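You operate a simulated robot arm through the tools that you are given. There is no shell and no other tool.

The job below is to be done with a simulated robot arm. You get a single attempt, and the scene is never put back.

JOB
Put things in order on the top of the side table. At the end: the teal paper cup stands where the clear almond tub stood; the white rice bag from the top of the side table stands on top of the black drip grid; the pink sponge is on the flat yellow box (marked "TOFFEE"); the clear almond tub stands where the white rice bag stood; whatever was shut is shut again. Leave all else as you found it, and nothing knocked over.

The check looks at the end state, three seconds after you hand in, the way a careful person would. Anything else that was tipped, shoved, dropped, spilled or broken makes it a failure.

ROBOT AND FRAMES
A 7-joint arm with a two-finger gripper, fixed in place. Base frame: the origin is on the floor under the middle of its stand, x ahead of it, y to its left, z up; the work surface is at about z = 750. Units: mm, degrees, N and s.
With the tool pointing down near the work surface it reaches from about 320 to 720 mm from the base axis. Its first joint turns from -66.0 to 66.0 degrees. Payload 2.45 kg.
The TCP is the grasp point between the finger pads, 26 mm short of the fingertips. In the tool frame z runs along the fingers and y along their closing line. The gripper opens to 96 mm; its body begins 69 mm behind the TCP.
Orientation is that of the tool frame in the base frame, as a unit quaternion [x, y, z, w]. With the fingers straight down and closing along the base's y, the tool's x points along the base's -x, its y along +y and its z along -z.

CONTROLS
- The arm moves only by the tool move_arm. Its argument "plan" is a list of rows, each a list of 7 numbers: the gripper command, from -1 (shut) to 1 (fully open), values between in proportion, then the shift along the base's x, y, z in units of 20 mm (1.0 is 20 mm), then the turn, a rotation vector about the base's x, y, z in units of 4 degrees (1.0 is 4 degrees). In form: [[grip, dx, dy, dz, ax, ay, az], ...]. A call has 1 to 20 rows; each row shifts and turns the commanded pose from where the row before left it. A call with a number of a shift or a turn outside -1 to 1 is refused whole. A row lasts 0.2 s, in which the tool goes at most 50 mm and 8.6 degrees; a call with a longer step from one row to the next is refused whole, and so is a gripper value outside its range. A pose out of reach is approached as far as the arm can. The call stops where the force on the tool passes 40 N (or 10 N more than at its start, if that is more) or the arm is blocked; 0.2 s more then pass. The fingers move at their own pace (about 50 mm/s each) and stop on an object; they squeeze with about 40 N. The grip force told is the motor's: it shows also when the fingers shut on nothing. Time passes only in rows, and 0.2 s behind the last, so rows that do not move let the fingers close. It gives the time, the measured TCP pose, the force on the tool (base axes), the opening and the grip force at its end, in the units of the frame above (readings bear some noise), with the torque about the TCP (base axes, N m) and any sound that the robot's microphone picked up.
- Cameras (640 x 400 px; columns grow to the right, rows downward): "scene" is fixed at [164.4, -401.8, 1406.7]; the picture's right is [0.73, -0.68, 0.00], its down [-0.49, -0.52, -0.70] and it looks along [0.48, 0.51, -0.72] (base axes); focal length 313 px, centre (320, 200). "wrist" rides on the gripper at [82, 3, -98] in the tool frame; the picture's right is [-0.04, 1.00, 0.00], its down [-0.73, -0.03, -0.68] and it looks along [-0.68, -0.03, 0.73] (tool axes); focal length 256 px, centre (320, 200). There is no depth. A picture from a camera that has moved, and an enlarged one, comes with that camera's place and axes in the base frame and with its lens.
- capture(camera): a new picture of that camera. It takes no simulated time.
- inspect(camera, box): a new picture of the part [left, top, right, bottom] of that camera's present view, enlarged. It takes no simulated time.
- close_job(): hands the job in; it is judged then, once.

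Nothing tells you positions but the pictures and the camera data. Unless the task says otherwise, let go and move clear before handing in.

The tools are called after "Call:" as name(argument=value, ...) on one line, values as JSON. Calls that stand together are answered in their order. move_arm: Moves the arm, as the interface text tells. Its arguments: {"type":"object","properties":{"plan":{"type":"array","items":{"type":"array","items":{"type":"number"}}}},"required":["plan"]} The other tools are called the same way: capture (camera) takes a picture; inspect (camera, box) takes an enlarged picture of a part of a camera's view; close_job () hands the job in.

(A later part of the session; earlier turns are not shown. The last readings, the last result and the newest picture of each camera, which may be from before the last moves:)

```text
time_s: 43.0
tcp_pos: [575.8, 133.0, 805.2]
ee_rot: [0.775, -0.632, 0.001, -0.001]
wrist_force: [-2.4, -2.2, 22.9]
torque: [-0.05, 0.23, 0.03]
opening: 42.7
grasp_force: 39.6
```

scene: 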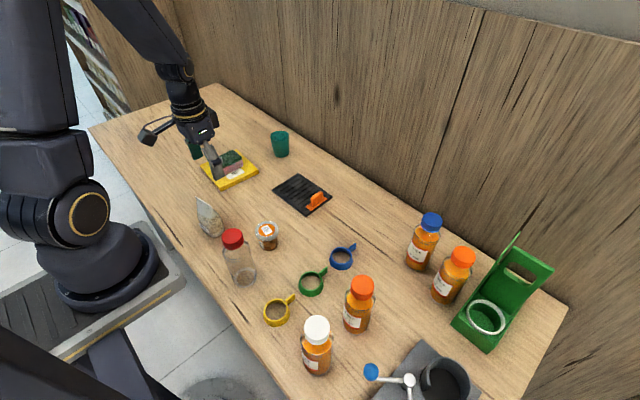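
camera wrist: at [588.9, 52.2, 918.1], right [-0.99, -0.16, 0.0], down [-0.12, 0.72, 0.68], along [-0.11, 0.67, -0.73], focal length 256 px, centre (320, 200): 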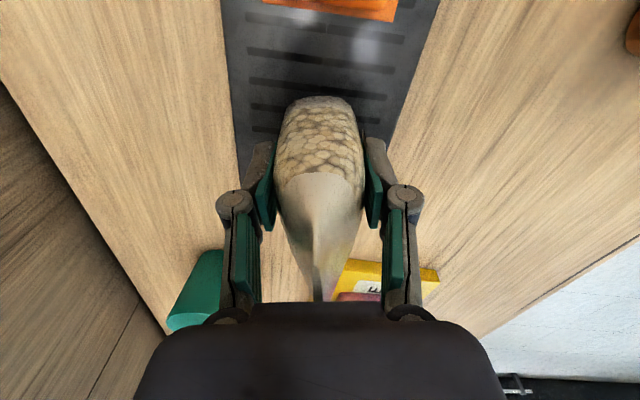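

The bag is on the grid. I'll ease off 1 mm, open and lift clear.

Call:
move_arm(plan=[[-1, 0, 0, 0.05, 0, 0, 0], [0.0, 0, 0, 0, 0, 0, 0], [0.2, 0, 0, 0, 0, 0, 0], [0.4, 0, 0, 0, 0, 0, 0], [0.6, 0, 0, 0, 0, 0, 0], [0.6, 0, 0, 0, 0, 0, 0], [0.6, 0, 0, 0.5, 0, 0, 0], [0.6, 0, 0, 1, 0, 0, 0], [0.6, 0, 0, 1, 0, 0, 0], [0.6, 0, 0, 1, 0, 0, 0], [0.6, 0, 0, 1, 0, 0, 0], [0.6, 0, 0, 1, 0, 0, 0], [0.6, 0, 0, 1, 0, 0, 0]])

Call:
capture(camera="scene")

Call:
inspect(camera="scene", box=[250, 140, 370, 220])

Call:
capture(camera="wrist")

```text
time_s: 45.8
tcp_pos: [575.9, 132.4, 935.3]
ee_rot: [0.775, -0.632, 0.0, 0.0]
wrist_force: [0.3, 0.8, -0.6]
torque: [0.03, -0.01, 0.03]
opening: 76.8
grasp_force: 0.1
```

```text
taken
```

scene: 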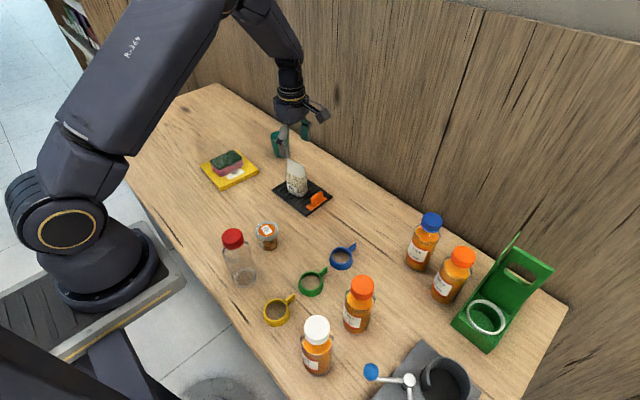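

```text
5.00 times, centred on (310, 180) of scene
camera zoom: at [164.4, -401.8, 1406.7], right [0.73, -0.68, 0.0], down [-0.49, -0.52, -0.7], along [0.48, 0.51, -0.72], focal length 1566 px, centre (370, 300)
```

zoom: 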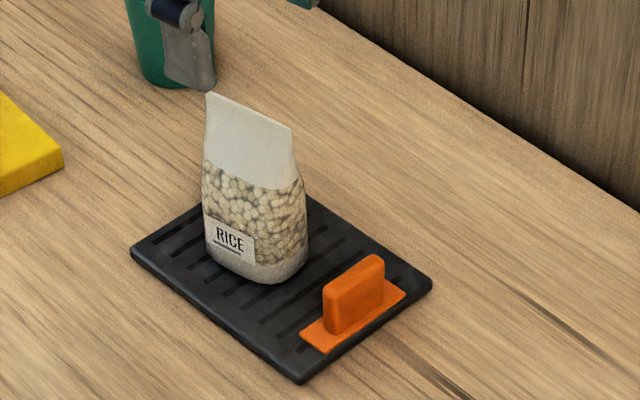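

```text
taken
camera wrist: at [589.3, 52.0, 1032.4], right [-0.99, -0.16, 0.0], down [-0.12, 0.72, 0.68], along [-0.11, 0.67, -0.73], focal length 256 px, centre (320, 200)
```

wrist: 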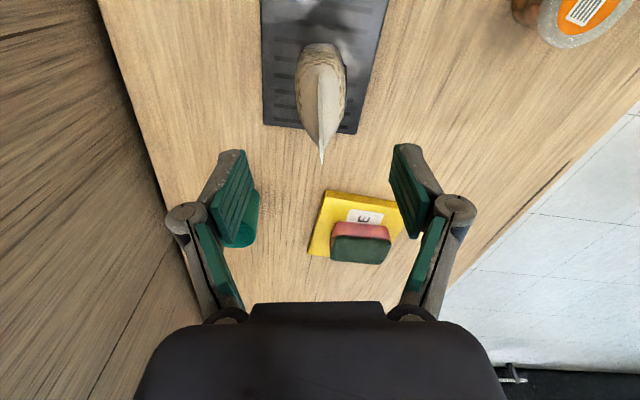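

The rice bag stands upright on the grid, clear of the orange handle. Next is the almond tub at about (399.5,39); I'll turn the tool so both the camera and the fingers clear the tall red-capped bottle.

Call:
move_arm(plan=[[0.6, -0.88, -0.465, 0.5, 0, 0, -0.665], [0.6, -0.88, -0.465, 0.5, 0, 0, -0.665], [0.6, -0.88, -0.465, 0, 0, 0, -0.665], [0.6, -0.88, -0.465, 0, 0, 0, -0.665], [0.6, -0.88, -0.465, 0, 0, 0, -0.665], [0.6, -0.88, -0.465, 0, 0, 0, -0.665], [0.6, -0.88, -0.465, 0, 0, 0, -0.665], [0.6, -0.88, -0.465, 0, 0, 0, -0.665], [0.6, -0.88, -0.465, 0, 0, 0, -0.665], [0.6, -0.88, -0.465, 0, 0, 0, -0.665], [0.6, 0, 0, 0, 0, 0, 0]])

Call:
capture(camera="wrist")

Call:
capture(camera="scene")

```text
time_s: 48.2
tcp_pos: [400.3, 37.2, 955.8]
ee_rot: [-0.608, 0.794, 0.0, 0.0]
wrist_force: [-1.6, 0.1, 0.4]
torque: [-0.01, 0.02, -0.01]
opening: 76.9
grasp_force: 0.0
```

```text
taken
camera wrist: at [375.7, -39.7, 1053.7], right [-0.95, 0.3, 0.0], down [0.22, 0.7, 0.68], along [0.2, 0.65, -0.73], focal length 256 px, centre (320, 200)
```

wrist: 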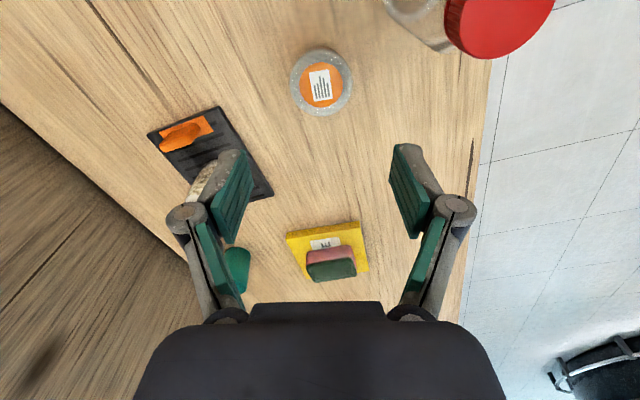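

```text
taken
```

scene: 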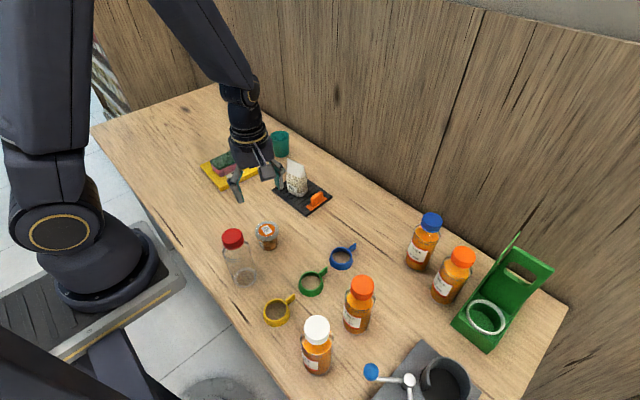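

The lid centre comes out near (399,39.5) and the bottle cap near (300,3). I'll line up on the tub, come down to just above its lid and check clearances.

Call:
move_arm(plan=[[0.6, -0.05, 0.1, -1, 0, 0, 0], [0.6, 0, 0, -1, 0, 0, 0], [0.6, 0, 0, -1, 0, 0, 0], [0.6, 0, 0, -1, 0, 0, 0], [0.6, 0, 0, -1, 0, 0, 0], [0.6, 0, 0, -0.3, 0, 0, 0], [0.6, 0, 0, 0, 0, 0, 0]])

Call:
capture(camera="wrist")

Call:
inspect(camera="scene", box=[190, 180, 330, 290])

```text
time_s: 49.8
tcp_pos: [400.1, 42.6, 849.3]
ee_rot: [-0.609, 0.793, -0.001, 0.0]
wrist_force: [-0.1, 0.2, 0.0]
torque: [-0.01, 0.01, 0.04]
opening: 76.7
grasp_force: 0.0
```

```text
taken
camera wrist: at [374.9, -35.7, 947.0], right [-0.95, 0.3, 0.0], down [0.22, 0.7, 0.68], along [0.2, 0.65, -0.73], focal length 256 px, centre (320, 200)
```

wrist: 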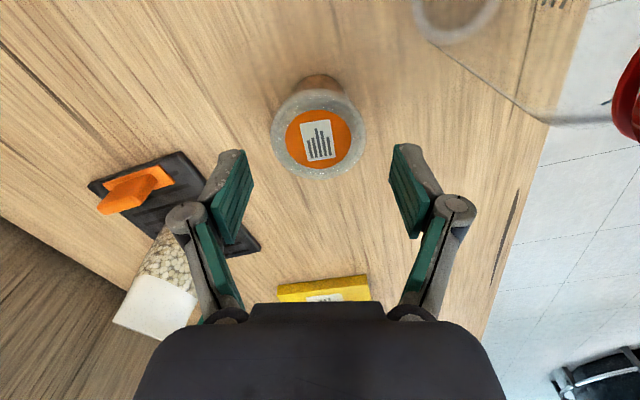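

```text
3.64 times, centred on (260, 235) of scene
camera zoom: at [164.4, -401.8, 1406.7], right [0.73, -0.68, 0.0], down [-0.49, -0.52, -0.7], along [0.48, 0.51, -0.72], focal length 1139 px, centre (538, 73)
```

zoom: 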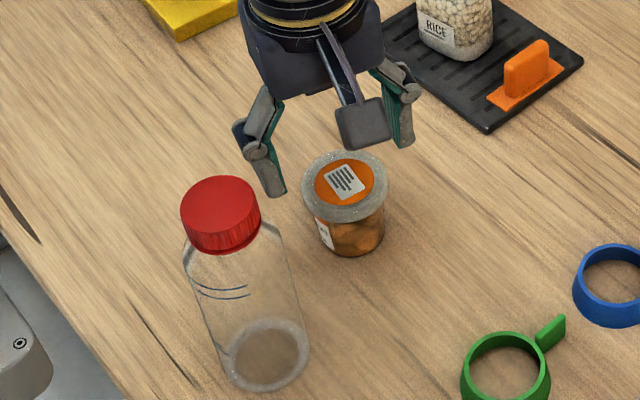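

The tub is centred between the fingers but about 3 mm off toward the camera side. I'll correct that, then descend to grip at lid height.

Call:
move_arm(plan=[[0.6, 0, -0.16, -0.6, 0, 0, 0], [0.6, 0, 0, -0.8, 0, 0, 0], [0.6, 0, 0, -0.8, 0, 0, 0], [0.6, 0, 0, -0.6, 0, 0, 0], [0.6, 0, 0, -0.15, 0, 0, 0], [0.6, 0, 0, 0, 0, 0, 0]])

Call:
capture(camera="wrist")

Call:
inspect(camera="scene", box=[190, 180, 330, 290])

```text
time_s: 51.2
tcp_pos: [398.3, 38.0, 789.4]
ee_rot: [-0.609, 0.793, 0.0, 0.0]
wrist_force: [0.1, 0.1, -0.7]
torque: [-0.03, 0.0, -0.01]
opening: 76.7
grasp_force: 0.0
```

```text
taken
camera wrist: at [374.5, -39.8, 887.5], right [-0.95, 0.3, 0.0], down [0.22, 0.7, 0.68], along [0.2, 0.65, -0.73], focal length 256 px, centre (320, 200)
```

wrist: 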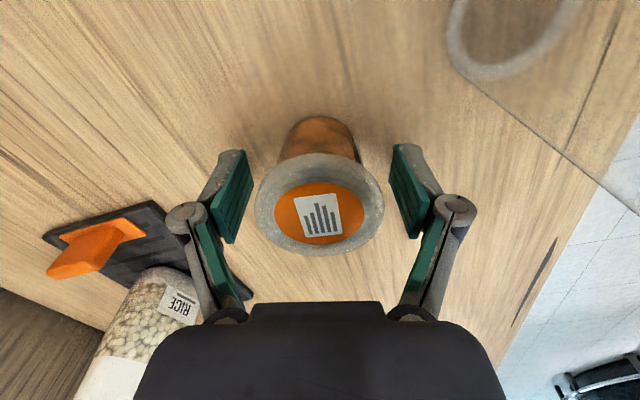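

```text
3.64 times, centred on (260, 235) of scene
camera zoom: at [164.4, -401.8, 1406.7], right [0.73, -0.68, 0.0], down [-0.49, -0.52, -0.7], along [0.48, 0.51, -0.72], focal length 1139 px, centre (538, 73)
```

zoom: 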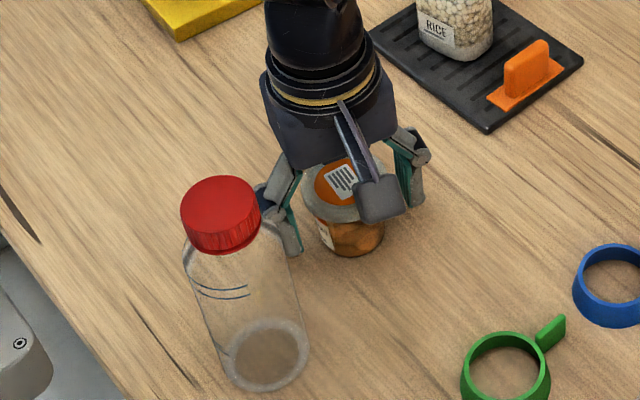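

The tub is centred between the pads with clearance from the bottle. Closing now.

Call:
move_arm(plan=[[0.4, 0, 0, 0, 0, 0, 0], [0.3, 0, 0, 0, 0, 0, 0], [0.2, 0, 0, 0, 0, 0, 0], [0.0, 0, 0, 0, 0, 0, 0], [-1, 0, 0, 0, 0, 0, 0], [-1, 0, 0, 0, 0, 0, 0], [-1, 0, 0, 0, 0, 0, 0]])

Call:
capture(camera="wrist")

Call:
inspect(camera="scene", box=[190, 180, 330, 290])

```text
time_s: 52.8
tcp_pos: [398.5, 38.1, 790.3]
ee_rot: [-0.609, 0.793, 0.0, 0.0]
wrist_force: [-0.2, -0.7, -0.3]
torque: [0.01, 0.0, 0.02]
opening: 58.4
grasp_force: 40.2
```

```text
taken
camera wrist: at [374.5, -39.8, 887.6], right [-0.95, 0.3, 0.0], down [0.22, 0.7, 0.68], along [0.2, 0.65, -0.73], focal length 256 px, centre (320, 200)
```

wrist: 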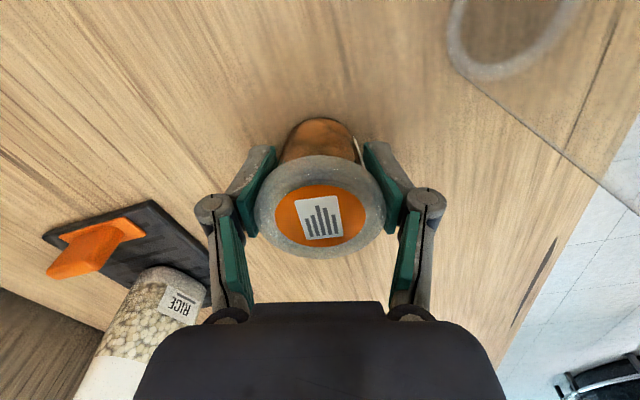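

```text
3.64 times, centred on (260, 235) of scene
camera zoom: at [164.4, -401.8, 1406.7], right [0.73, -0.68, 0.0], down [-0.49, -0.52, -0.7], along [0.48, 0.51, -0.72], focal length 1139 px, centre (538, 73)
```

zoom: 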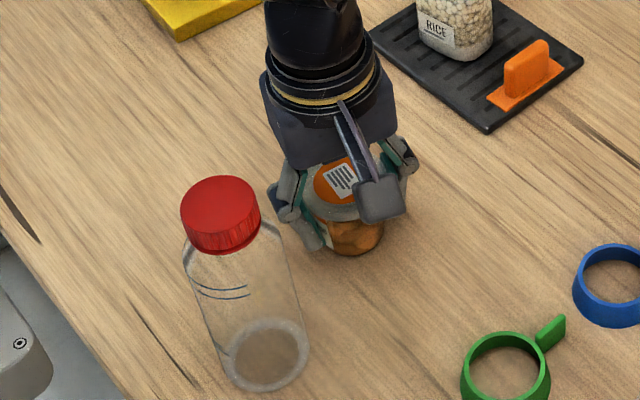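

Gripped at 58.4 mm. I'll lift slowly and check that the tub comes up with its lid.

Call:
move_arm(plan=[[-1, 0, 0, 0.2, 0, 0, 0], [-1, 0, 0, 0.3, 0, 0, 0], [-1, 0, 0, 0.5, 0, 0, 0], [-1, 0, 0, 0.5, 0, 0, 0], [-1, 0, 0, 0, 0, 0, 0]])

Call:
inspect(camera="scene", box=[210, 180, 330, 270])

Call:
capture(camera="wrist")

```text
time_s: 54.0
tcp_pos: [398.3, 37.5, 819.5]
ee_rot: [-0.609, 0.793, 0.0, 0.0]
wrist_force: [0.3, 0.7, -0.7]
torque: [0.01, -0.01, 0.01]
opening: 58.2
grasp_force: 40.2
```

```text
4.44 times, centred on (270, 225) of scene
camera zoom: at [164.4, -401.8, 1406.7], right [0.73, -0.68, 0.0], down [-0.49, -0.52, -0.7], along [0.48, 0.51, -0.72], focal length 1392 px, centre (542, 89)
```

zoom: 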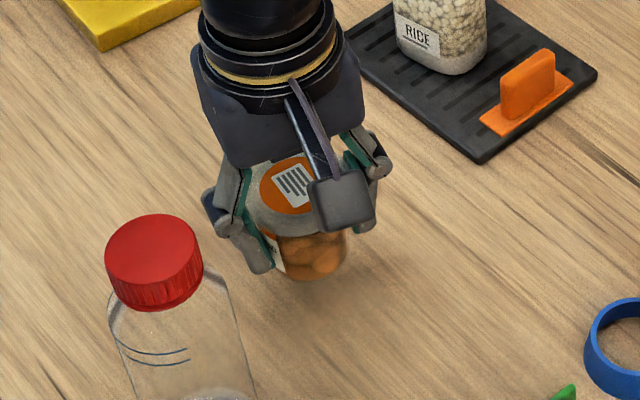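

```text
taken
camera wrist: at [374.7, -39.5, 917.1], right [-0.95, 0.3, 0.0], down [0.22, 0.7, 0.68], along [0.2, 0.65, -0.73], focal length 256 px, centre (320, 200)
```

wrist: 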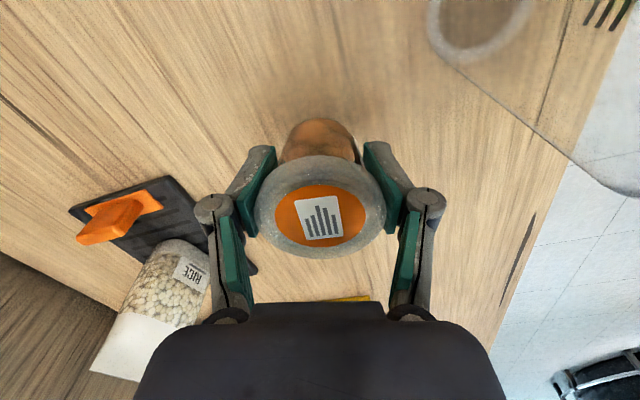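

The tub came up whole with the lid on. I'll raise it above the bottle and carry it to where the bag stood, at about (319,178).

Call:
move_arm(plan=[[-1, 0, 0, 1, 0, 0, 0], [-1, 0, 0, 1, 0, 0, 0], [-1, 0, 0, 1, 0, 0, 0], [-1, 0, 0.3, 0.7, 0, 0, 0], [-1, -0.45, 0.8, 0, 0, 0, 0], [-1, -0.5, 0.85, 0, 0, 0, 0], [-1, -0.5, 0.85, 0, 0, 0, 0], [-1, -0.5, 0.85, 0, 0, 0, 0], [-1, -0.5, 0.85, 0, 0, 0, 0], [-1, -0.5, 0.85, 0, 0, 0, 0], [-1, -0.5, 0.85, 0, 0, 0, 0], [-1, -0.52, 0.81, 0, 0, 0, 0], [-1, 0, 0, 0, 0, 0, 0]])

Call:
capture(camera="wrist")

Call:
inspect(camera="scene", box=[140, 140, 300, 260])

```text
time_s: 56.8
tcp_pos: [318.9, 177.5, 892.9]
ee_rot: [-0.609, 0.794, 0.0, 0.0]
wrist_force: [0.8, -0.1, -1.6]
torque: [0.02, -0.02, -0.01]
opening: 58.0
grasp_force: 39.7
```

```text
taken
camera wrist: at [295.0, 100.4, 991.7], right [-0.95, 0.3, 0.0], down [0.22, 0.7, 0.68], along [0.2, 0.65, -0.73], focal length 256 px, centre (320, 200)
```

wrist: 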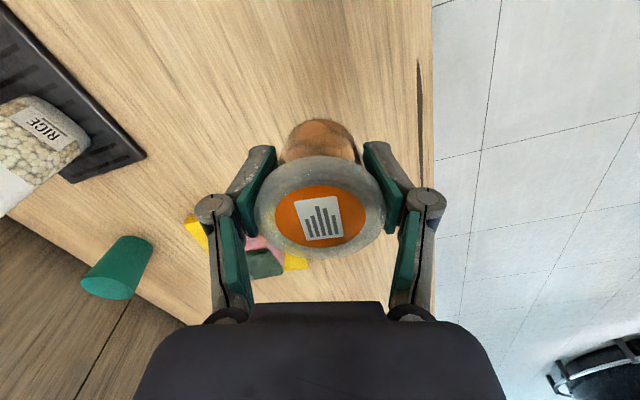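

```text
3.33 times, centred on (220, 200) of scene
camera zoom: at [164.4, -401.8, 1406.7], right [0.73, -0.68, 0.0], down [-0.49, -0.52, -0.7], along [0.48, 0.51, -0.72], focal length 1044 px, centre (653, 200)
```

zoom: 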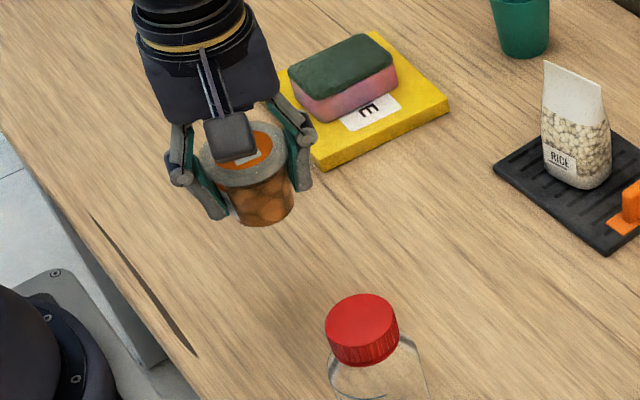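

The tub is above the bag's old spot. Lowering to just above the table.

Call:
move_arm(plan=[[-1, 0, 0.03, -0.8, 0, 0, 0], [-1, 0, 0, -0.9, 0, 0, 0], [-1, 0, 0, -0.9, 0, 0, 0], [-1, 0, 0, -0.9, 0, 0, 0], [-1, 0, 0, -0.8, 0, 0, 0], [-1, 0, 0, -0.45, 0, 0, 0], [-1, 0, 0, 0, 0, 0, 0]])

Call:
inspect(camera="scene", box=[160, 160, 280, 260])

```text
time_s: 58.4
tcp_pos: [319.8, 179.5, 797.9]
ee_rot: [-0.609, 0.793, 0.0, 0.0]
wrist_force: [0.6, 0.4, -1.7]
torque: [-0.01, -0.03, -0.02]
opening: 58.2
grasp_force: 39.9
```

```text
4.00 times, centred on (220, 210) of scene
camera zoom: at [164.4, -401.8, 1406.7], right [0.73, -0.68, 0.0], down [-0.49, -0.52, -0.7], along [0.48, 0.51, -0.72], focal length 1252 px, centre (720, 160)
```

zoom: 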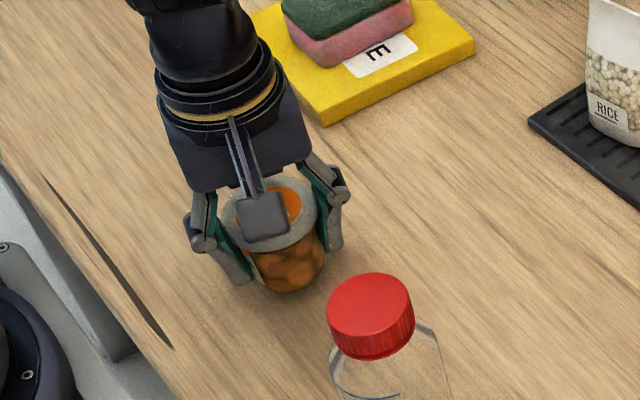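

Call:
move_arm(plan=[[-1, 0, 0, -0.15, 0, 0, 0], [-1, 0, 0, -0.1, 0, 0, 0], [-1, 0, 0, 0, 0, 0, 0]])

```text
time_s: 59.2
tcp_pos: [319.5, 179.7, 792.2]
ee_rot: [-0.608, 0.794, 0.0, 0.0]
wrist_force: [1.1, 0.3, -1.9]
torque: [0.04, -0.04, 0.0]
opening: 58.1
grasp_force: 39.9
```

Call:
move_arm(plan=[[-1, 0, 0, -0.1, 0, 0, 0], [-1, 0, 0, 0, 0, 0, 0]])

```text
time_s: 59.8
tcp_pos: [320.0, 179.1, 791.4]
ee_rot: [-0.609, 0.793, 0.001, -0.001]
wrist_force: [0.6, 0.5, -1.0]
torque: [0.01, 0.0, -0.01]
opening: 57.8
grasp_force: 40.1
```

Call:
move_arm(plan=[[-1, 0, 0, -0.1, 0, 0, 0], [-1, 0, 0, 0, 0, 0, 0]])

```text
time_s: 60.4
tcp_pos: [320.1, 179.9, 789.0]
ee_rot: [-0.609, 0.793, 0.001, 0.0]
wrist_force: [-0.2, -0.2, -1.1]
torque: [-0.02, -0.01, -0.02]
opening: 58.1
grasp_force: 40.2
```

Call:
move_arm(plan=[[-1, 0, 0, -0.06, 0, 0, 0], [-1, 0, 0, 0, 0, 0, 0]])

Call:
inspect(camera="scene", box=[180, 190, 260, 250])

```text
time_s: 61.0
tcp_pos: [320.9, 178.8, 788.2]
ee_rot: [-0.608, 0.794, 0.0, 0.0]
wrist_force: [0.1, -0.2, -0.8]
torque: [-0.01, 0.02, -0.01]
opening: 57.9
grasp_force: 39.8
```

```text
6.67 times, centred on (220, 220) of scene
camera zoom: at [164.4, -401.8, 1406.7], right [0.73, -0.68, 0.0], down [-0.49, -0.52, -0.7], along [0.48, 0.51, -0.72], focal length 2088 px, centre (987, 67)
```

zoom: 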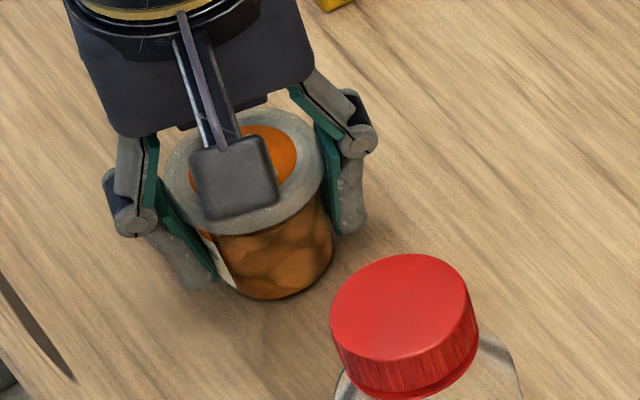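

Call:
move_arm(plan=[[-1, 0, 0, -0.06, 0, 0, 0], [-1, 0, 0, 0, 0, 0, 0]])

```text
time_s: 61.6
tcp_pos: [319.8, 179.1, 787.1]
ee_rot: [-0.608, 0.794, 0.0, 0.0]
wrist_force: [-1.5, 0.2, 11.4]
torque: [-0.01, 0.07, 0.0]
opening: 58.0
grasp_force: 39.7
```

The tub is resting on the table. I'll release it gently and lift straight up.

Call:
move_arm(plan=[[-1, 0, 0, 0.03, 0, 0, 0], [0.3, 0, 0, 0, 0, 0, 0], [0.4, 0, 0, 0, 0, 0, 0], [0.6, 0, 0, 0, 0, 0, 0], [0.6, 0, 0, 0, 0, 0, 0], [0.6, 0, 0, 0.5, 0, 0, 0], [0.6, 0, 0, 1, 0, 0, 0], [0.6, 0, 0, 1, 0, 0, 0], [0.6, 0, 0, 1, 0, 0, 0], [0.6, 0, 0, 1, 0, 0, 0], [0.6, 0, 0, 1, 0, 0, 0], [0.6, 0, 0, 1, 0, 0, 0]])

Call:
capture(camera="scene")

Call:
inspect(camera="scene", box=[160, 170, 280, 260])

Call:
capture(camera="wrist")

```text
time_s: 64.2
tcp_pos: [319.0, 179.9, 918.5]
ee_rot: [-0.609, 0.793, 0.0, 0.0]
wrist_force: [0.3, 0.3, -0.3]
torque: [-0.01, 0.02, -0.04]
opening: 77.0
grasp_force: 0.1
```

```text
taken
```

scene: 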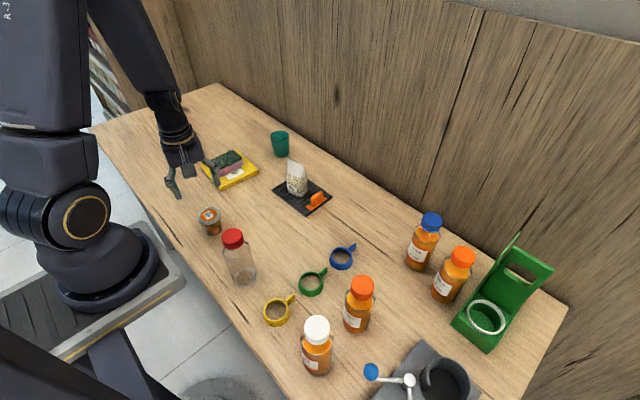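

```text
4.44 times, centred on (220, 215) of scene
camera zoom: at [164.4, -401.8, 1406.7], right [0.73, -0.68, 0.0], down [-0.49, -0.52, -0.7], along [0.48, 0.51, -0.72], focal length 1392 px, centre (764, 133)
```

zoom: 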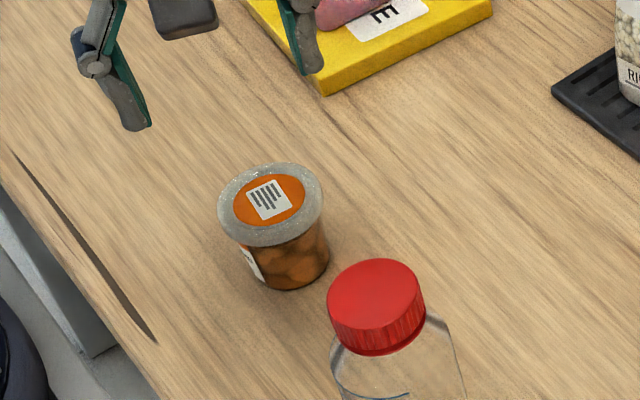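

```text
taken
camera wrist: at [294.9, 101.6, 1016.7], right [-0.95, 0.3, 0.0], down [0.22, 0.7, 0.68], along [0.2, 0.65, -0.73], focal length 256 px, centre (320, 200)
```

wrist: 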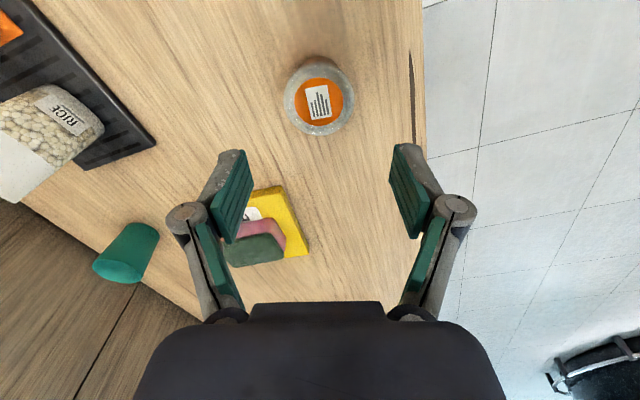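

The tub now stands exactly where the bag stood. The teal cup at about (657,322) is at the edge of reach, so I'll turn the tool to face outward and take a close look first.

Call:
move_arm(plan=[[0.7, 0, 0, 1, 0, 0, 0], [0.7, 0.9, 0.38, 0, 0, 0, -0.8], [0.7, 0.94, 0.38, 0, 0, 0, -0.8], [0.7, 0.94, 0.38, 0, 0, 0, -0.8], [0.7, 0.94, 0.38, 0, 0, 0, -0.8], [0.7, 0.94, 0.38, 0, 0, 0, -0.8], [0.7, 0.94, 0.38, 0, 0, 0, -0.8], [0.7, 0.94, 0.38, 0, 0, 0, -0.8], [0.7, 0.94, 0.38, 0, 0, 0, -0.8], [0.7, 0.94, 0.38, 0, 0, 0, -0.8], [0.7, 0.94, 0.38, 0, 0, 0, -0.8], [0.7, 0.94, 0.38, 0, 0, 0, -0.8], [0.7, 0.94, 0.38, 0, 0, 0, -0.85], [0.7, 0.94, 0.38, 0, 0, 0, -0.85], [0.7, 0.94, 0.38, 0, 0, 0, -0.85], [0.7, 0.94, 0.38, 0, 0, 0, -0.85], [0.7, 0, 0, 0, 0, 0, 0]])

Call:
capture(camera="wrist")

Call:
capture(camera="scene")

```text
time_s: 67.8
tcp_pos: [602.2, 293.1, 937.3]
ee_rot: [-0.225, 0.974, 0.0, 0.0]
wrist_force: [-0.2, -0.3, -0.1]
torque: [-0.02, 0.0, -0.03]
opening: 81.6
grasp_force: 0.1
```

```text
taken
camera wrist: at [526.6, 260.2, 1035.2], right [-0.4, 0.91, 0.0], down [0.67, 0.3, 0.68], along [0.62, 0.27, -0.73], focal length 256 px, centre (320, 200)
```

wrist: 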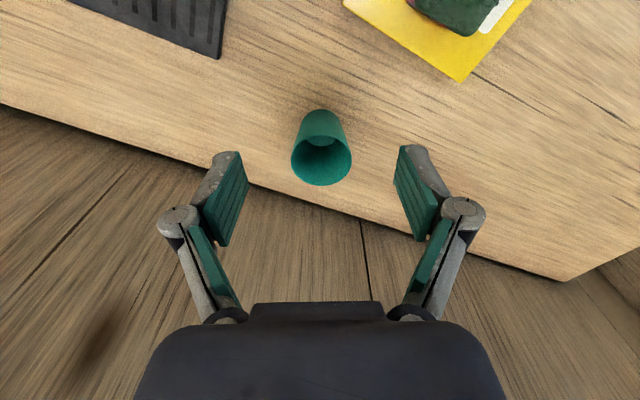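

```text
taken
```

scene: 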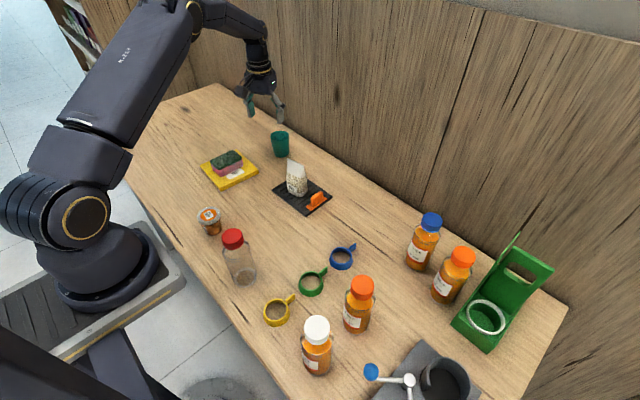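

The cup centre comes out near (656.5,319) with the rim at z ≈ 821. I'll tilt the tool 10° outward for reach and move above the cup.

Call:
move_arm(plan=[[0.7, 0, 0, 0, 0.365, -0.749, 0], [0.7, 0, 0, 0, 0.365, -0.749, 0], [0.7, 0, 0, 0, 0.365, -0.749, 0], [0.7, 0.7, 0.33, -0.4, 0, 0, 0], [0.7, 0.7, 0.33, -0.4, 0, 0, 0], [0.7, 0.7, 0.33, -0.4, 0, 0, 0], [0.7, 0.6, 0.3, -0.4, 0, 0, 0], [0.7, 0, 0, 0, 0, 0, 0]])

Call:
capture(camera="wrist")

Call:
inspect(camera="scene", box=[200, 60, 360, 180])

```text
time_s: 69.6
tcp_pos: [654.5, 318.2, 906.8]
ee_rot: [-0.225, 0.97, 0.019, 0.085]
wrist_force: [0.2, 0.7, -1.1]
torque: [0.01, -0.01, -0.03]
opening: 81.6
grasp_force: 0.1
```

```text
taken
camera wrist: at [566.0, 279.0, 988.7], right [-0.41, 0.91, 0.01], down [0.55, 0.24, 0.8], along [0.73, 0.33, -0.6], focal length 256 px, centre (320, 200)
```

wrist: 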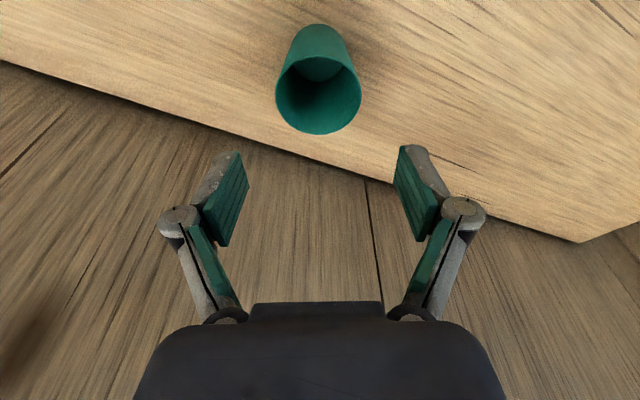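

```text
3.33 times, centred on (280, 120) of scene
camera zoom: at [164.4, -401.8, 1406.7], right [0.73, -0.68, 0.0], down [-0.49, -0.52, -0.7], along [0.48, 0.51, -0.72], focal length 1044 px, centre (453, 467)
```

zoom: 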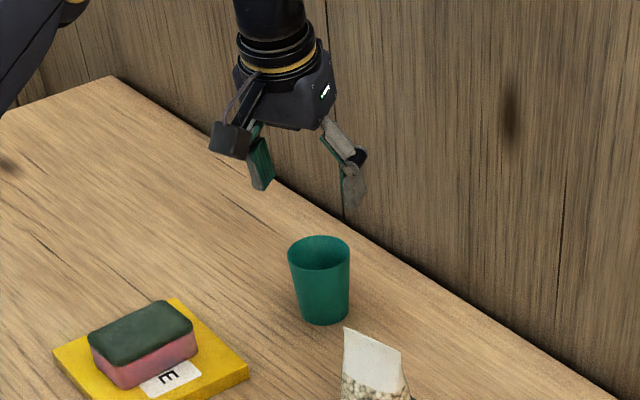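

The tilted pose is reachable and the cup sits at about (656,319.5). Descending in two stages.

Call:
move_arm(plan=[[0.7, 0.08, 0.06, -0.8, 0, 0, 0], [0.7, 0, 0, -0.8, 0, 0, 0], [0.7, 0, 0, -0.8, 0, 0, 0], [0.7, 0, 0, -0.6, 0, 0, 0], [0.7, 0, 0, 0, 0, 0, 0]])

Call:
capture(camera="wrist")

Call:
inspect(camera="scene", box=[220, 80, 340, 180])

```text
time_s: 70.8
tcp_pos: [657.6, 319.4, 844.3]
ee_rot: [-0.226, 0.97, 0.021, 0.085]
wrist_force: [0.1, 0.6, 0.5]
torque: [0.03, 0.0, 0.03]
opening: 81.7
grasp_force: 0.1
```

```text
taken
camera wrist: at [568.1, 280.5, 927.4], right [-0.41, 0.91, 0.01], down [0.56, 0.24, 0.8], along [0.73, 0.33, -0.6], focal length 256 px, centre (320, 200)
```

wrist: 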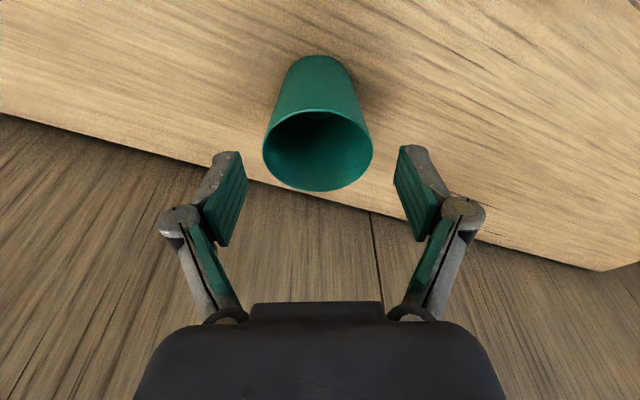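

```text
4.00 times, centred on (280, 130) of scene
camera zoom: at [164.4, -401.8, 1406.7], right [0.73, -0.68, 0.0], down [-0.49, -0.52, -0.7], along [0.48, 0.51, -0.72], focal length 1252 px, centre (480, 480)
```

zoom: 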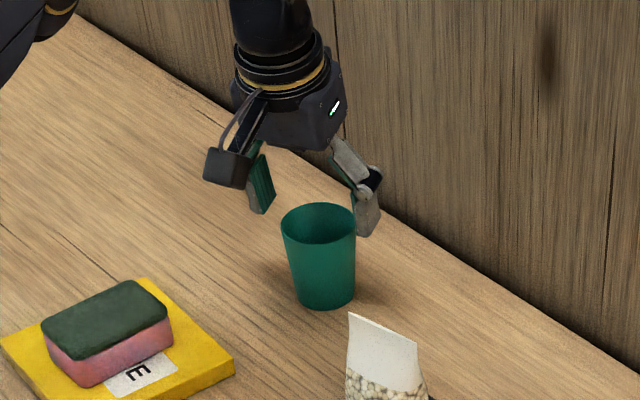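

Call:
move_arm(plan=[[0.7, 0, -0.06, -0.7, 0, 0, 0], [0.7, 0, 0, -0.8, 0, 0, 0], [0.7, 0, 0, -0.7, 0, 0, 0], [0.7, 0, 0, 0, 0, 0, 0]])

Call:
capture(camera="wrist")

Call:
inspect(camera="scene", box=[220, 80, 340, 180])

```text
time_s: 71.8
tcp_pos: [656.8, 318.5, 802.1]
ee_rot: [-0.225, 0.97, 0.02, 0.085]
wrist_force: [0.1, 0.1, 0.8]
torque: [0.01, 0.01, 0.01]
opening: 81.6
grasp_force: 0.1
```

```text
taken
camera wrist: at [568.2, 278.9, 884.7], right [-0.41, 0.91, 0.01], down [0.55, 0.24, 0.8], along [0.73, 0.33, -0.6], focal length 256 px, centre (320, 200)
```

wrist: 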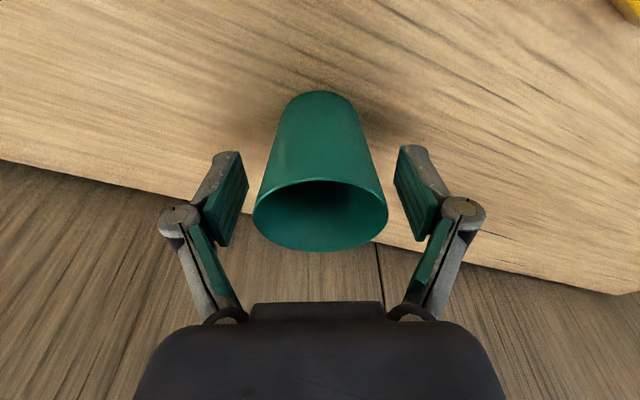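

```text
4.00 times, centred on (280, 130) of scene
camera zoom: at [164.4, -401.8, 1406.7], right [0.73, -0.68, 0.0], down [-0.49, -0.52, -0.7], along [0.48, 0.51, -0.72], focal length 1252 px, centre (480, 480)
```

zoom: 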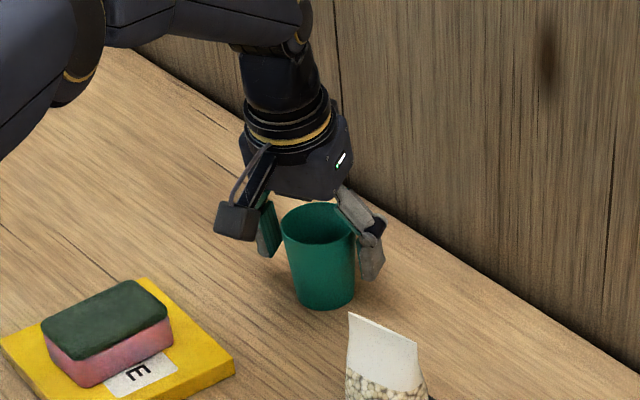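

The cup is centred between the pads. Since it's a paper cup, I'll close in small increments and watch the force.

Call:
move_arm(plan=[[0.5, 0, 0, 0, 0, 0, 0], [0.4, 0, 0, 0, 0, 0, 0], [0.35, 0, 0, 0, 0, 0, 0], [0.3, 0, 0, 0, 0, 0, 0], [0.3, 0, 0, 0, 0, 0, 0]])

```text
time_s: 73.0
tcp_pos: [656.8, 319.5, 803.2]
ee_rot: [-0.227, 0.97, 0.019, 0.085]
wrist_force: [0.1, 0.6, 0.2]
torque: [0.0, 0.0, -0.02]
opening: 62.5
grasp_force: 0.1
```

Call:
move_arm(plan=[[0.27, 0, 0, 0, 0, 0, 0], [0.25, 0, 0, 0, 0, 0, 0], [0.25, 0, 0, 0, 0, 0, 0]])

```text
time_s: 73.8
tcp_pos: [656.5, 318.5, 802.7]
ee_rot: [-0.225, 0.97, 0.019, 0.086]
wrist_force: [-0.5, 0.7, -0.2]
torque: [0.01, -0.01, 0.01]
opening: 60.0
grasp_force: 0.0
```

Call:
move_arm(plan=[[0.23, 0, 0, 0, 0, 0, 0], [0.21, 0, 0, 0, 0, 0, 0], [0.21, 0, 0, 0, 0, 0, 0]])

```text
time_s: 74.6
tcp_pos: [657.8, 317.9, 802.8]
ee_rot: [-0.226, 0.97, 0.02, 0.085]
wrist_force: [0.5, 0.1, 0.0]
torque: [0.01, 0.0, -0.01]
opening: 58.8
grasp_force: 0.3
```

Call:
move_arm(plan=[[0.18, 0, 0, 0, 0, 0, 0], [0.15, 0, 0, 0, 0, 0, 0], [0.15, 0, 0, 0, 0, 0, 0]])

Call:
capture(camera="wrist")

```text
time_s: 75.4
tcp_pos: [658.2, 318.4, 803.7]
ee_rot: [-0.226, 0.97, 0.02, 0.085]
wrist_force: [0.9, 0.0, 1.1]
torque: [-0.07, 0.0, -0.01]
opening: 56.8
grasp_force: 7.8
```

```text
taken
camera wrist: at [568.1, 279.0, 884.8], right [-0.41, 0.91, 0.01], down [0.55, 0.24, 0.8], along [0.73, 0.33, -0.6], focal length 256 px, centre (320, 200)
```

wrist: 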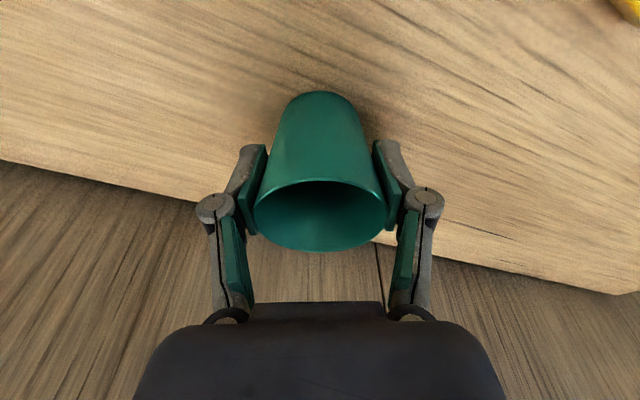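

The cup gives slightly (7.8 N at 56.8 mm), so I'll hold this light grip and not squeeze harder. Lifting gently to check it holds.

Call:
move_arm(plan=[[0.15, 0, 0, 0.15, 0, 0, 0], [0.15, 0, 0, 0.25, 0, 0, 0], [0.15, 0, 0, 0.4, 0, 0, 0], [0.15, 0, 0, 0.4, 0, 0, 0], [0.15, 0, 0, 0, 0, 0, 0]])

Call:
capture(camera="wrist")

Call:
inspect(camera="scene", box=[220, 80, 340, 180])

```text
time_s: 76.6
tcp_pos: [656.4, 319.3, 826.8]
ee_rot: [-0.225, 0.97, 0.02, 0.086]
wrist_force: [-0.9, 0.3, 0.4]
torque: [0.0, 0.01, 0.02]
opening: 56.7
grasp_force: 8.3
```

```text
taken
camera wrist: at [567.0, 279.6, 908.4], right [-0.41, 0.91, 0.01], down [0.56, 0.24, 0.8], along [0.73, 0.33, -0.61], focal length 256 px, centre (320, 200)
```

wrist: 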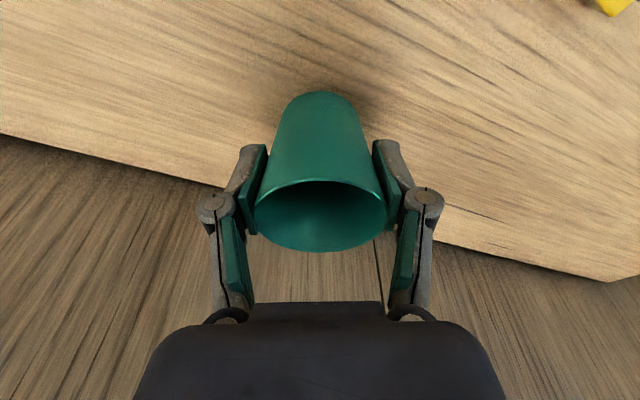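

```text
4.00 times, centred on (280, 130) of scene
camera zoom: at [164.4, -401.8, 1406.7], right [0.73, -0.68, 0.0], down [-0.49, -0.52, -0.7], along [0.48, 0.51, -0.72], focal length 1252 px, centre (480, 480)
```

zoom: 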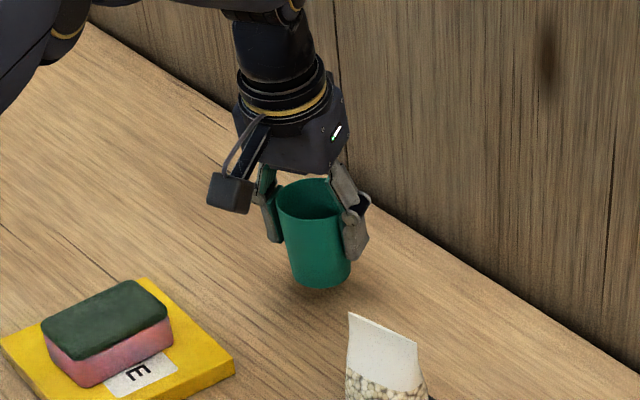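

The cup is held upright and undamaged. I'll raise it well above the rice bag, then swing across while turning the tool so the camera and hand lean away from the red-capped bottle.

Call:
move_arm(plan=[[0.15, 0, 0, 0.7, 0, 0, 0], [0.15, 0, 0, 0.9, 0, 0, 0], [0.15, 0, 0, 0.9, 0, 0, 0], [0.15, 0, 0, 0.9, 0, 0, 0], [0.15, -0.3, 0, 0.9, 0, 0, 0], [0.15, -0.4, -0.2, 0.9, 0, 0, 0.5], [0.15, -0.5, -0.5, 0.9, 0, 0, 0.8], [0.15, -0.7, -0.7, 0.8, 0, 0, 0.8], [0.15, -0.8, -0.8, 0, 0, 0, 0.8], [0.15, -0.8, -0.8, 0, 0, 0, 0.8], [0.15, -0.8, -0.8, 0, 0, 0, 0.8], [0.15, -0.8, -0.8, 0, 0, 0, 0.8], [0.15, -0.8, -0.8, 0, 0, 0, 0.8], [0.15, -0.8, -0.8, 0, 0, 0, 0.8], [0.15, -0.8, -0.8, 0, 0, 0, 0.8], [0.15, 0, 0, 0, 0, 0, 0]])

Call:
capture(camera="wrist")

Call:
capture(camera="scene")

```text
time_s: 80.0
tcp_pos: [504.7, 179.1, 964.4]
ee_rot: [-0.476, 0.875, 0.041, 0.077]
wrist_force: [0.1, -0.1, 0.1]
torque: [-0.01, -0.04, 0.0]
opening: 56.6
grasp_force: 4.0
```

```text
taken
camera wrist: at [449.2, 99.0, 1045.7], right [-0.82, 0.58, 0.01], down [0.35, 0.49, 0.8], along [0.46, 0.65, -0.61], focal length 256 px, centre (320, 200)
```

wrist: 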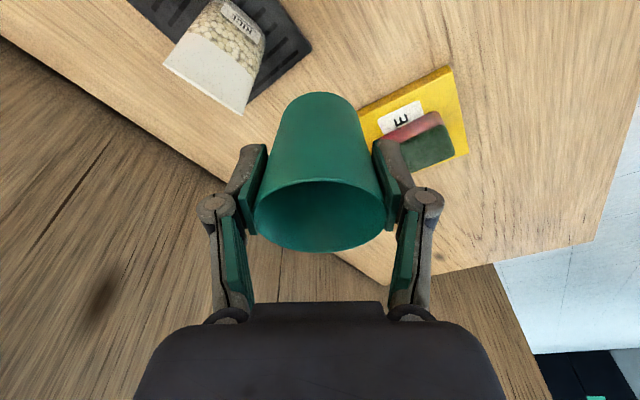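

```text
taken
```

scene: 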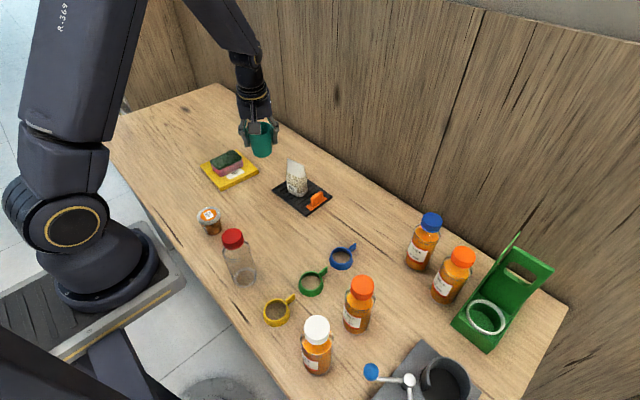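

The cup is carrying level, with a clear path over the bag. I'll continue to above the tub's old spot at (399,39) and finish the turn.

Call:
move_arm(plan=[[0.14, -0.66, -0.874, 0, 0, 0, 0.79], [0.14, -0.66, -0.874, 0, 0, 0, 0.79], [0.14, -0.66, -0.874, 0, 0, 0, 0.79], [0.14, -0.66, -0.874, 0, 0, 0, 0.79], [0.14, -0.66, -0.874, 0, 0, 0, 0.79], [0.14, -0.66, -0.874, 0, 0, 0, 0.79], [0.14, -0.66, -0.874, 0, 0, 0, 0.79], [0.14, -0.66, -0.874, 0, 0, 0, 0.79], [0.14, 0, 0, 0, 0, 0, 0]])

Call:
capture(camera="wrist")

Call:
inspect(camera="scene", box=[180, 130, 340, 290])

```text
time_s: 82.0
tcp_pos: [402.2, 39.0, 964.0]
ee_rot: [-0.656, 0.749, 0.057, 0.065]
wrist_force: [-0.1, -0.1, 0.4]
torque: [0.04, -0.01, 0.01]
opening: 56.0
grasp_force: 18.5
```

```text
taken
camera wrist: at [385.9, -56.7, 1045.7], right [-0.99, 0.17, 0.01], down [0.11, 0.6, 0.8], along [0.13, 0.78, -0.61], focal length 256 px, centre (320, 200)
```

wrist: 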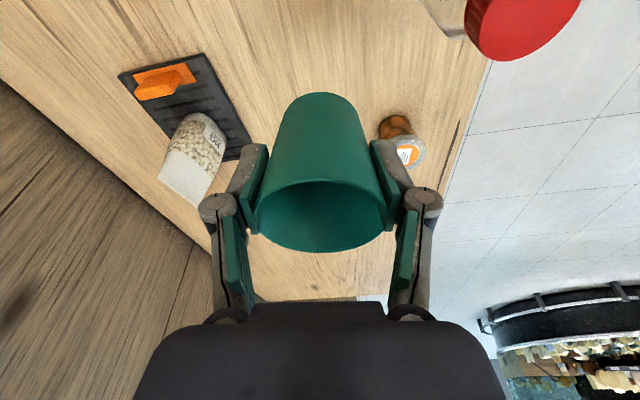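

```text
2.50 times, centred on (260, 210) of scene
camera zoom: at [164.4, -401.8, 1406.7], right [0.73, -0.68, 0.0], down [-0.49, -0.52, -0.7], along [0.48, 0.51, -0.72], focal length 783 px, centre (470, 175)
```

zoom: 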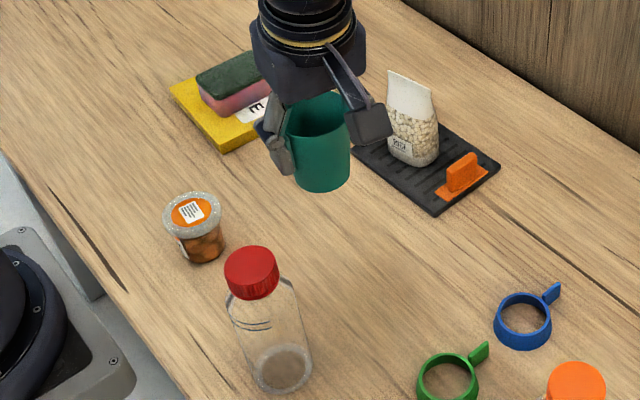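

The grip rose a bit, so I'll ease it back slightly. Then a small x correction and a first stage down to check clearance to the bottle.

Call:
move_arm(plan=[[0.15, -0.15, 0, -0.6, 0, 0, 0], [0.15, 0, 0, -0.9, 0, 0, 0], [0.15, 0, 0, -0.9, 0, 0, 0], [0.15, 0, 0, -0.9, 0, 0, 0], [0.15, 0, 0, -0.9, 0, 0, 0], [0.15, 0, 0, 0, 0, 0, 0]])

Call:
capture(camera="wrist")

Call:
inspect(camera="scene", box=[190, 170, 330, 290])

```text
time_s: 83.4
tcp_pos: [397.0, 39.0, 879.5]
ee_rot: [-0.655, 0.75, 0.057, 0.066]
wrist_force: [-0.4, -1.1, 0.0]
torque: [-0.05, -0.01, 0.05]
opening: 55.7
grasp_force: 11.1
```

```text
taken
camera wrist: at [380.8, -55.6, 961.2], right [-0.98, 0.17, 0.01], down [0.11, 0.59, 0.8], along [0.13, 0.78, -0.6], focal length 256 px, centre (320, 200)
```

wrist: 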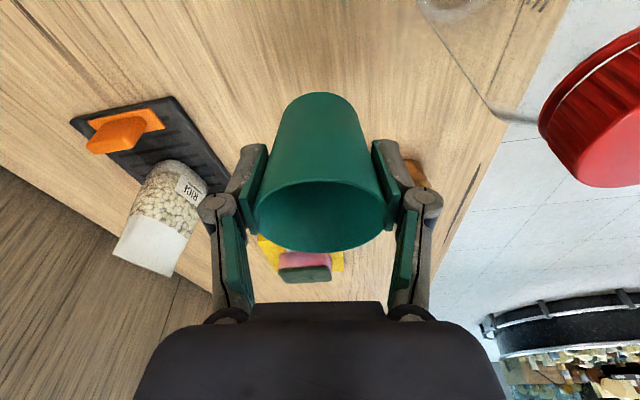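

```text
3.33 times, centred on (260, 230) of scene
camera zoom: at [164.4, -401.8, 1406.7], right [0.73, -0.68, 0.0], down [-0.49, -0.52, -0.7], along [0.48, 0.51, -0.72], focal length 1044 px, centre (520, 100)
```

zoom: 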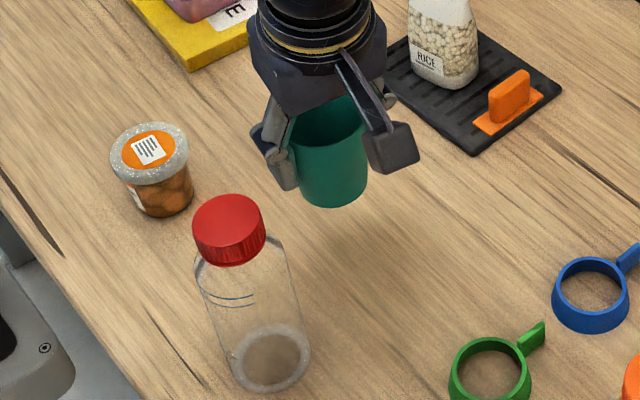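

Good clearance to the bottle. I'll continue down to about 1 cm above the table.

Call:
move_arm(plan=[[0.15, 0, 0, -0.8, 0, 0, 0], [0.15, 0, 0, -0.9, 0, 0, 0], [0.15, 0, 0, -0.8, 0, 0, 0], [0.15, 0, 0, -0.6, 0, 0, 0], [0.15, 0, 0, 0, 0, 0, 0]])

Call:
capture(camera="wrist")

Call:
inspect(camera="scene", box=[190, 170, 330, 290])

```text
time_s: 84.6
tcp_pos: [397.9, 40.4, 817.2]
ee_rot: [-0.655, 0.75, 0.057, 0.066]
wrist_force: [-0.3, -0.7, 0.0]
torque: [-0.01, -0.03, 0.02]
opening: 56.0
grasp_force: 11.6
```

```text
taken
camera wrist: at [381.3, -56.0, 900.2], right [-0.98, 0.17, 0.01], down [0.11, 0.6, 0.8], along [0.13, 0.78, -0.61], focal length 256 px, centre (320, 200)
```

wrist: 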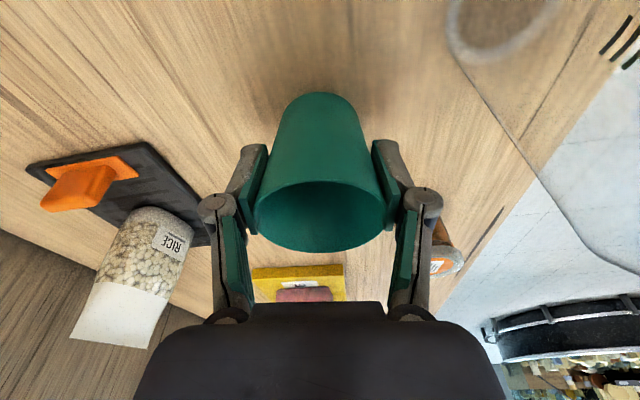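

```text
3.33 times, centred on (260, 230) of scene
camera zoom: at [164.4, -401.8, 1406.7], right [0.73, -0.68, 0.0], down [-0.49, -0.52, -0.7], along [0.48, 0.51, -0.72], focal length 1044 px, centre (520, 100)
```

zoom: 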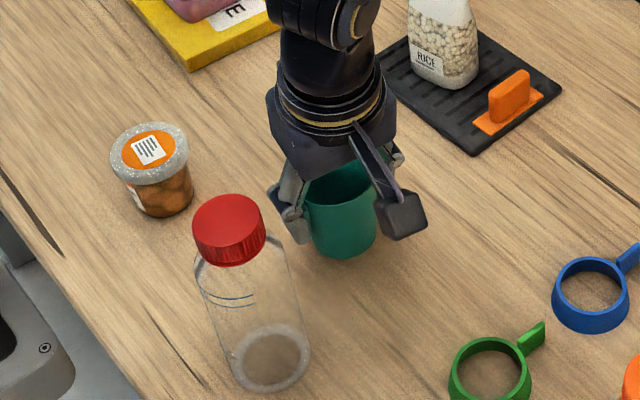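

Aligned at about (398,40). I'll lower in small steps to contact.

Call:
move_arm(plan=[[0.15, 0.03, 0, -0.3, 0, 0, 0], [0.15, 0, 0, -0.15, 0, 0, 0], [0.15, 0, 0, 0, 0, 0, 0]])

```text
time_s: 85.4
tcp_pos: [397.6, 39.7, 807.9]
ee_rot: [-0.656, 0.75, 0.057, 0.065]
wrist_force: [-0.6, -0.2, 0.4]
torque: [-0.01, 0.02, 0.01]
opening: 56.2
grasp_force: 10.7
```

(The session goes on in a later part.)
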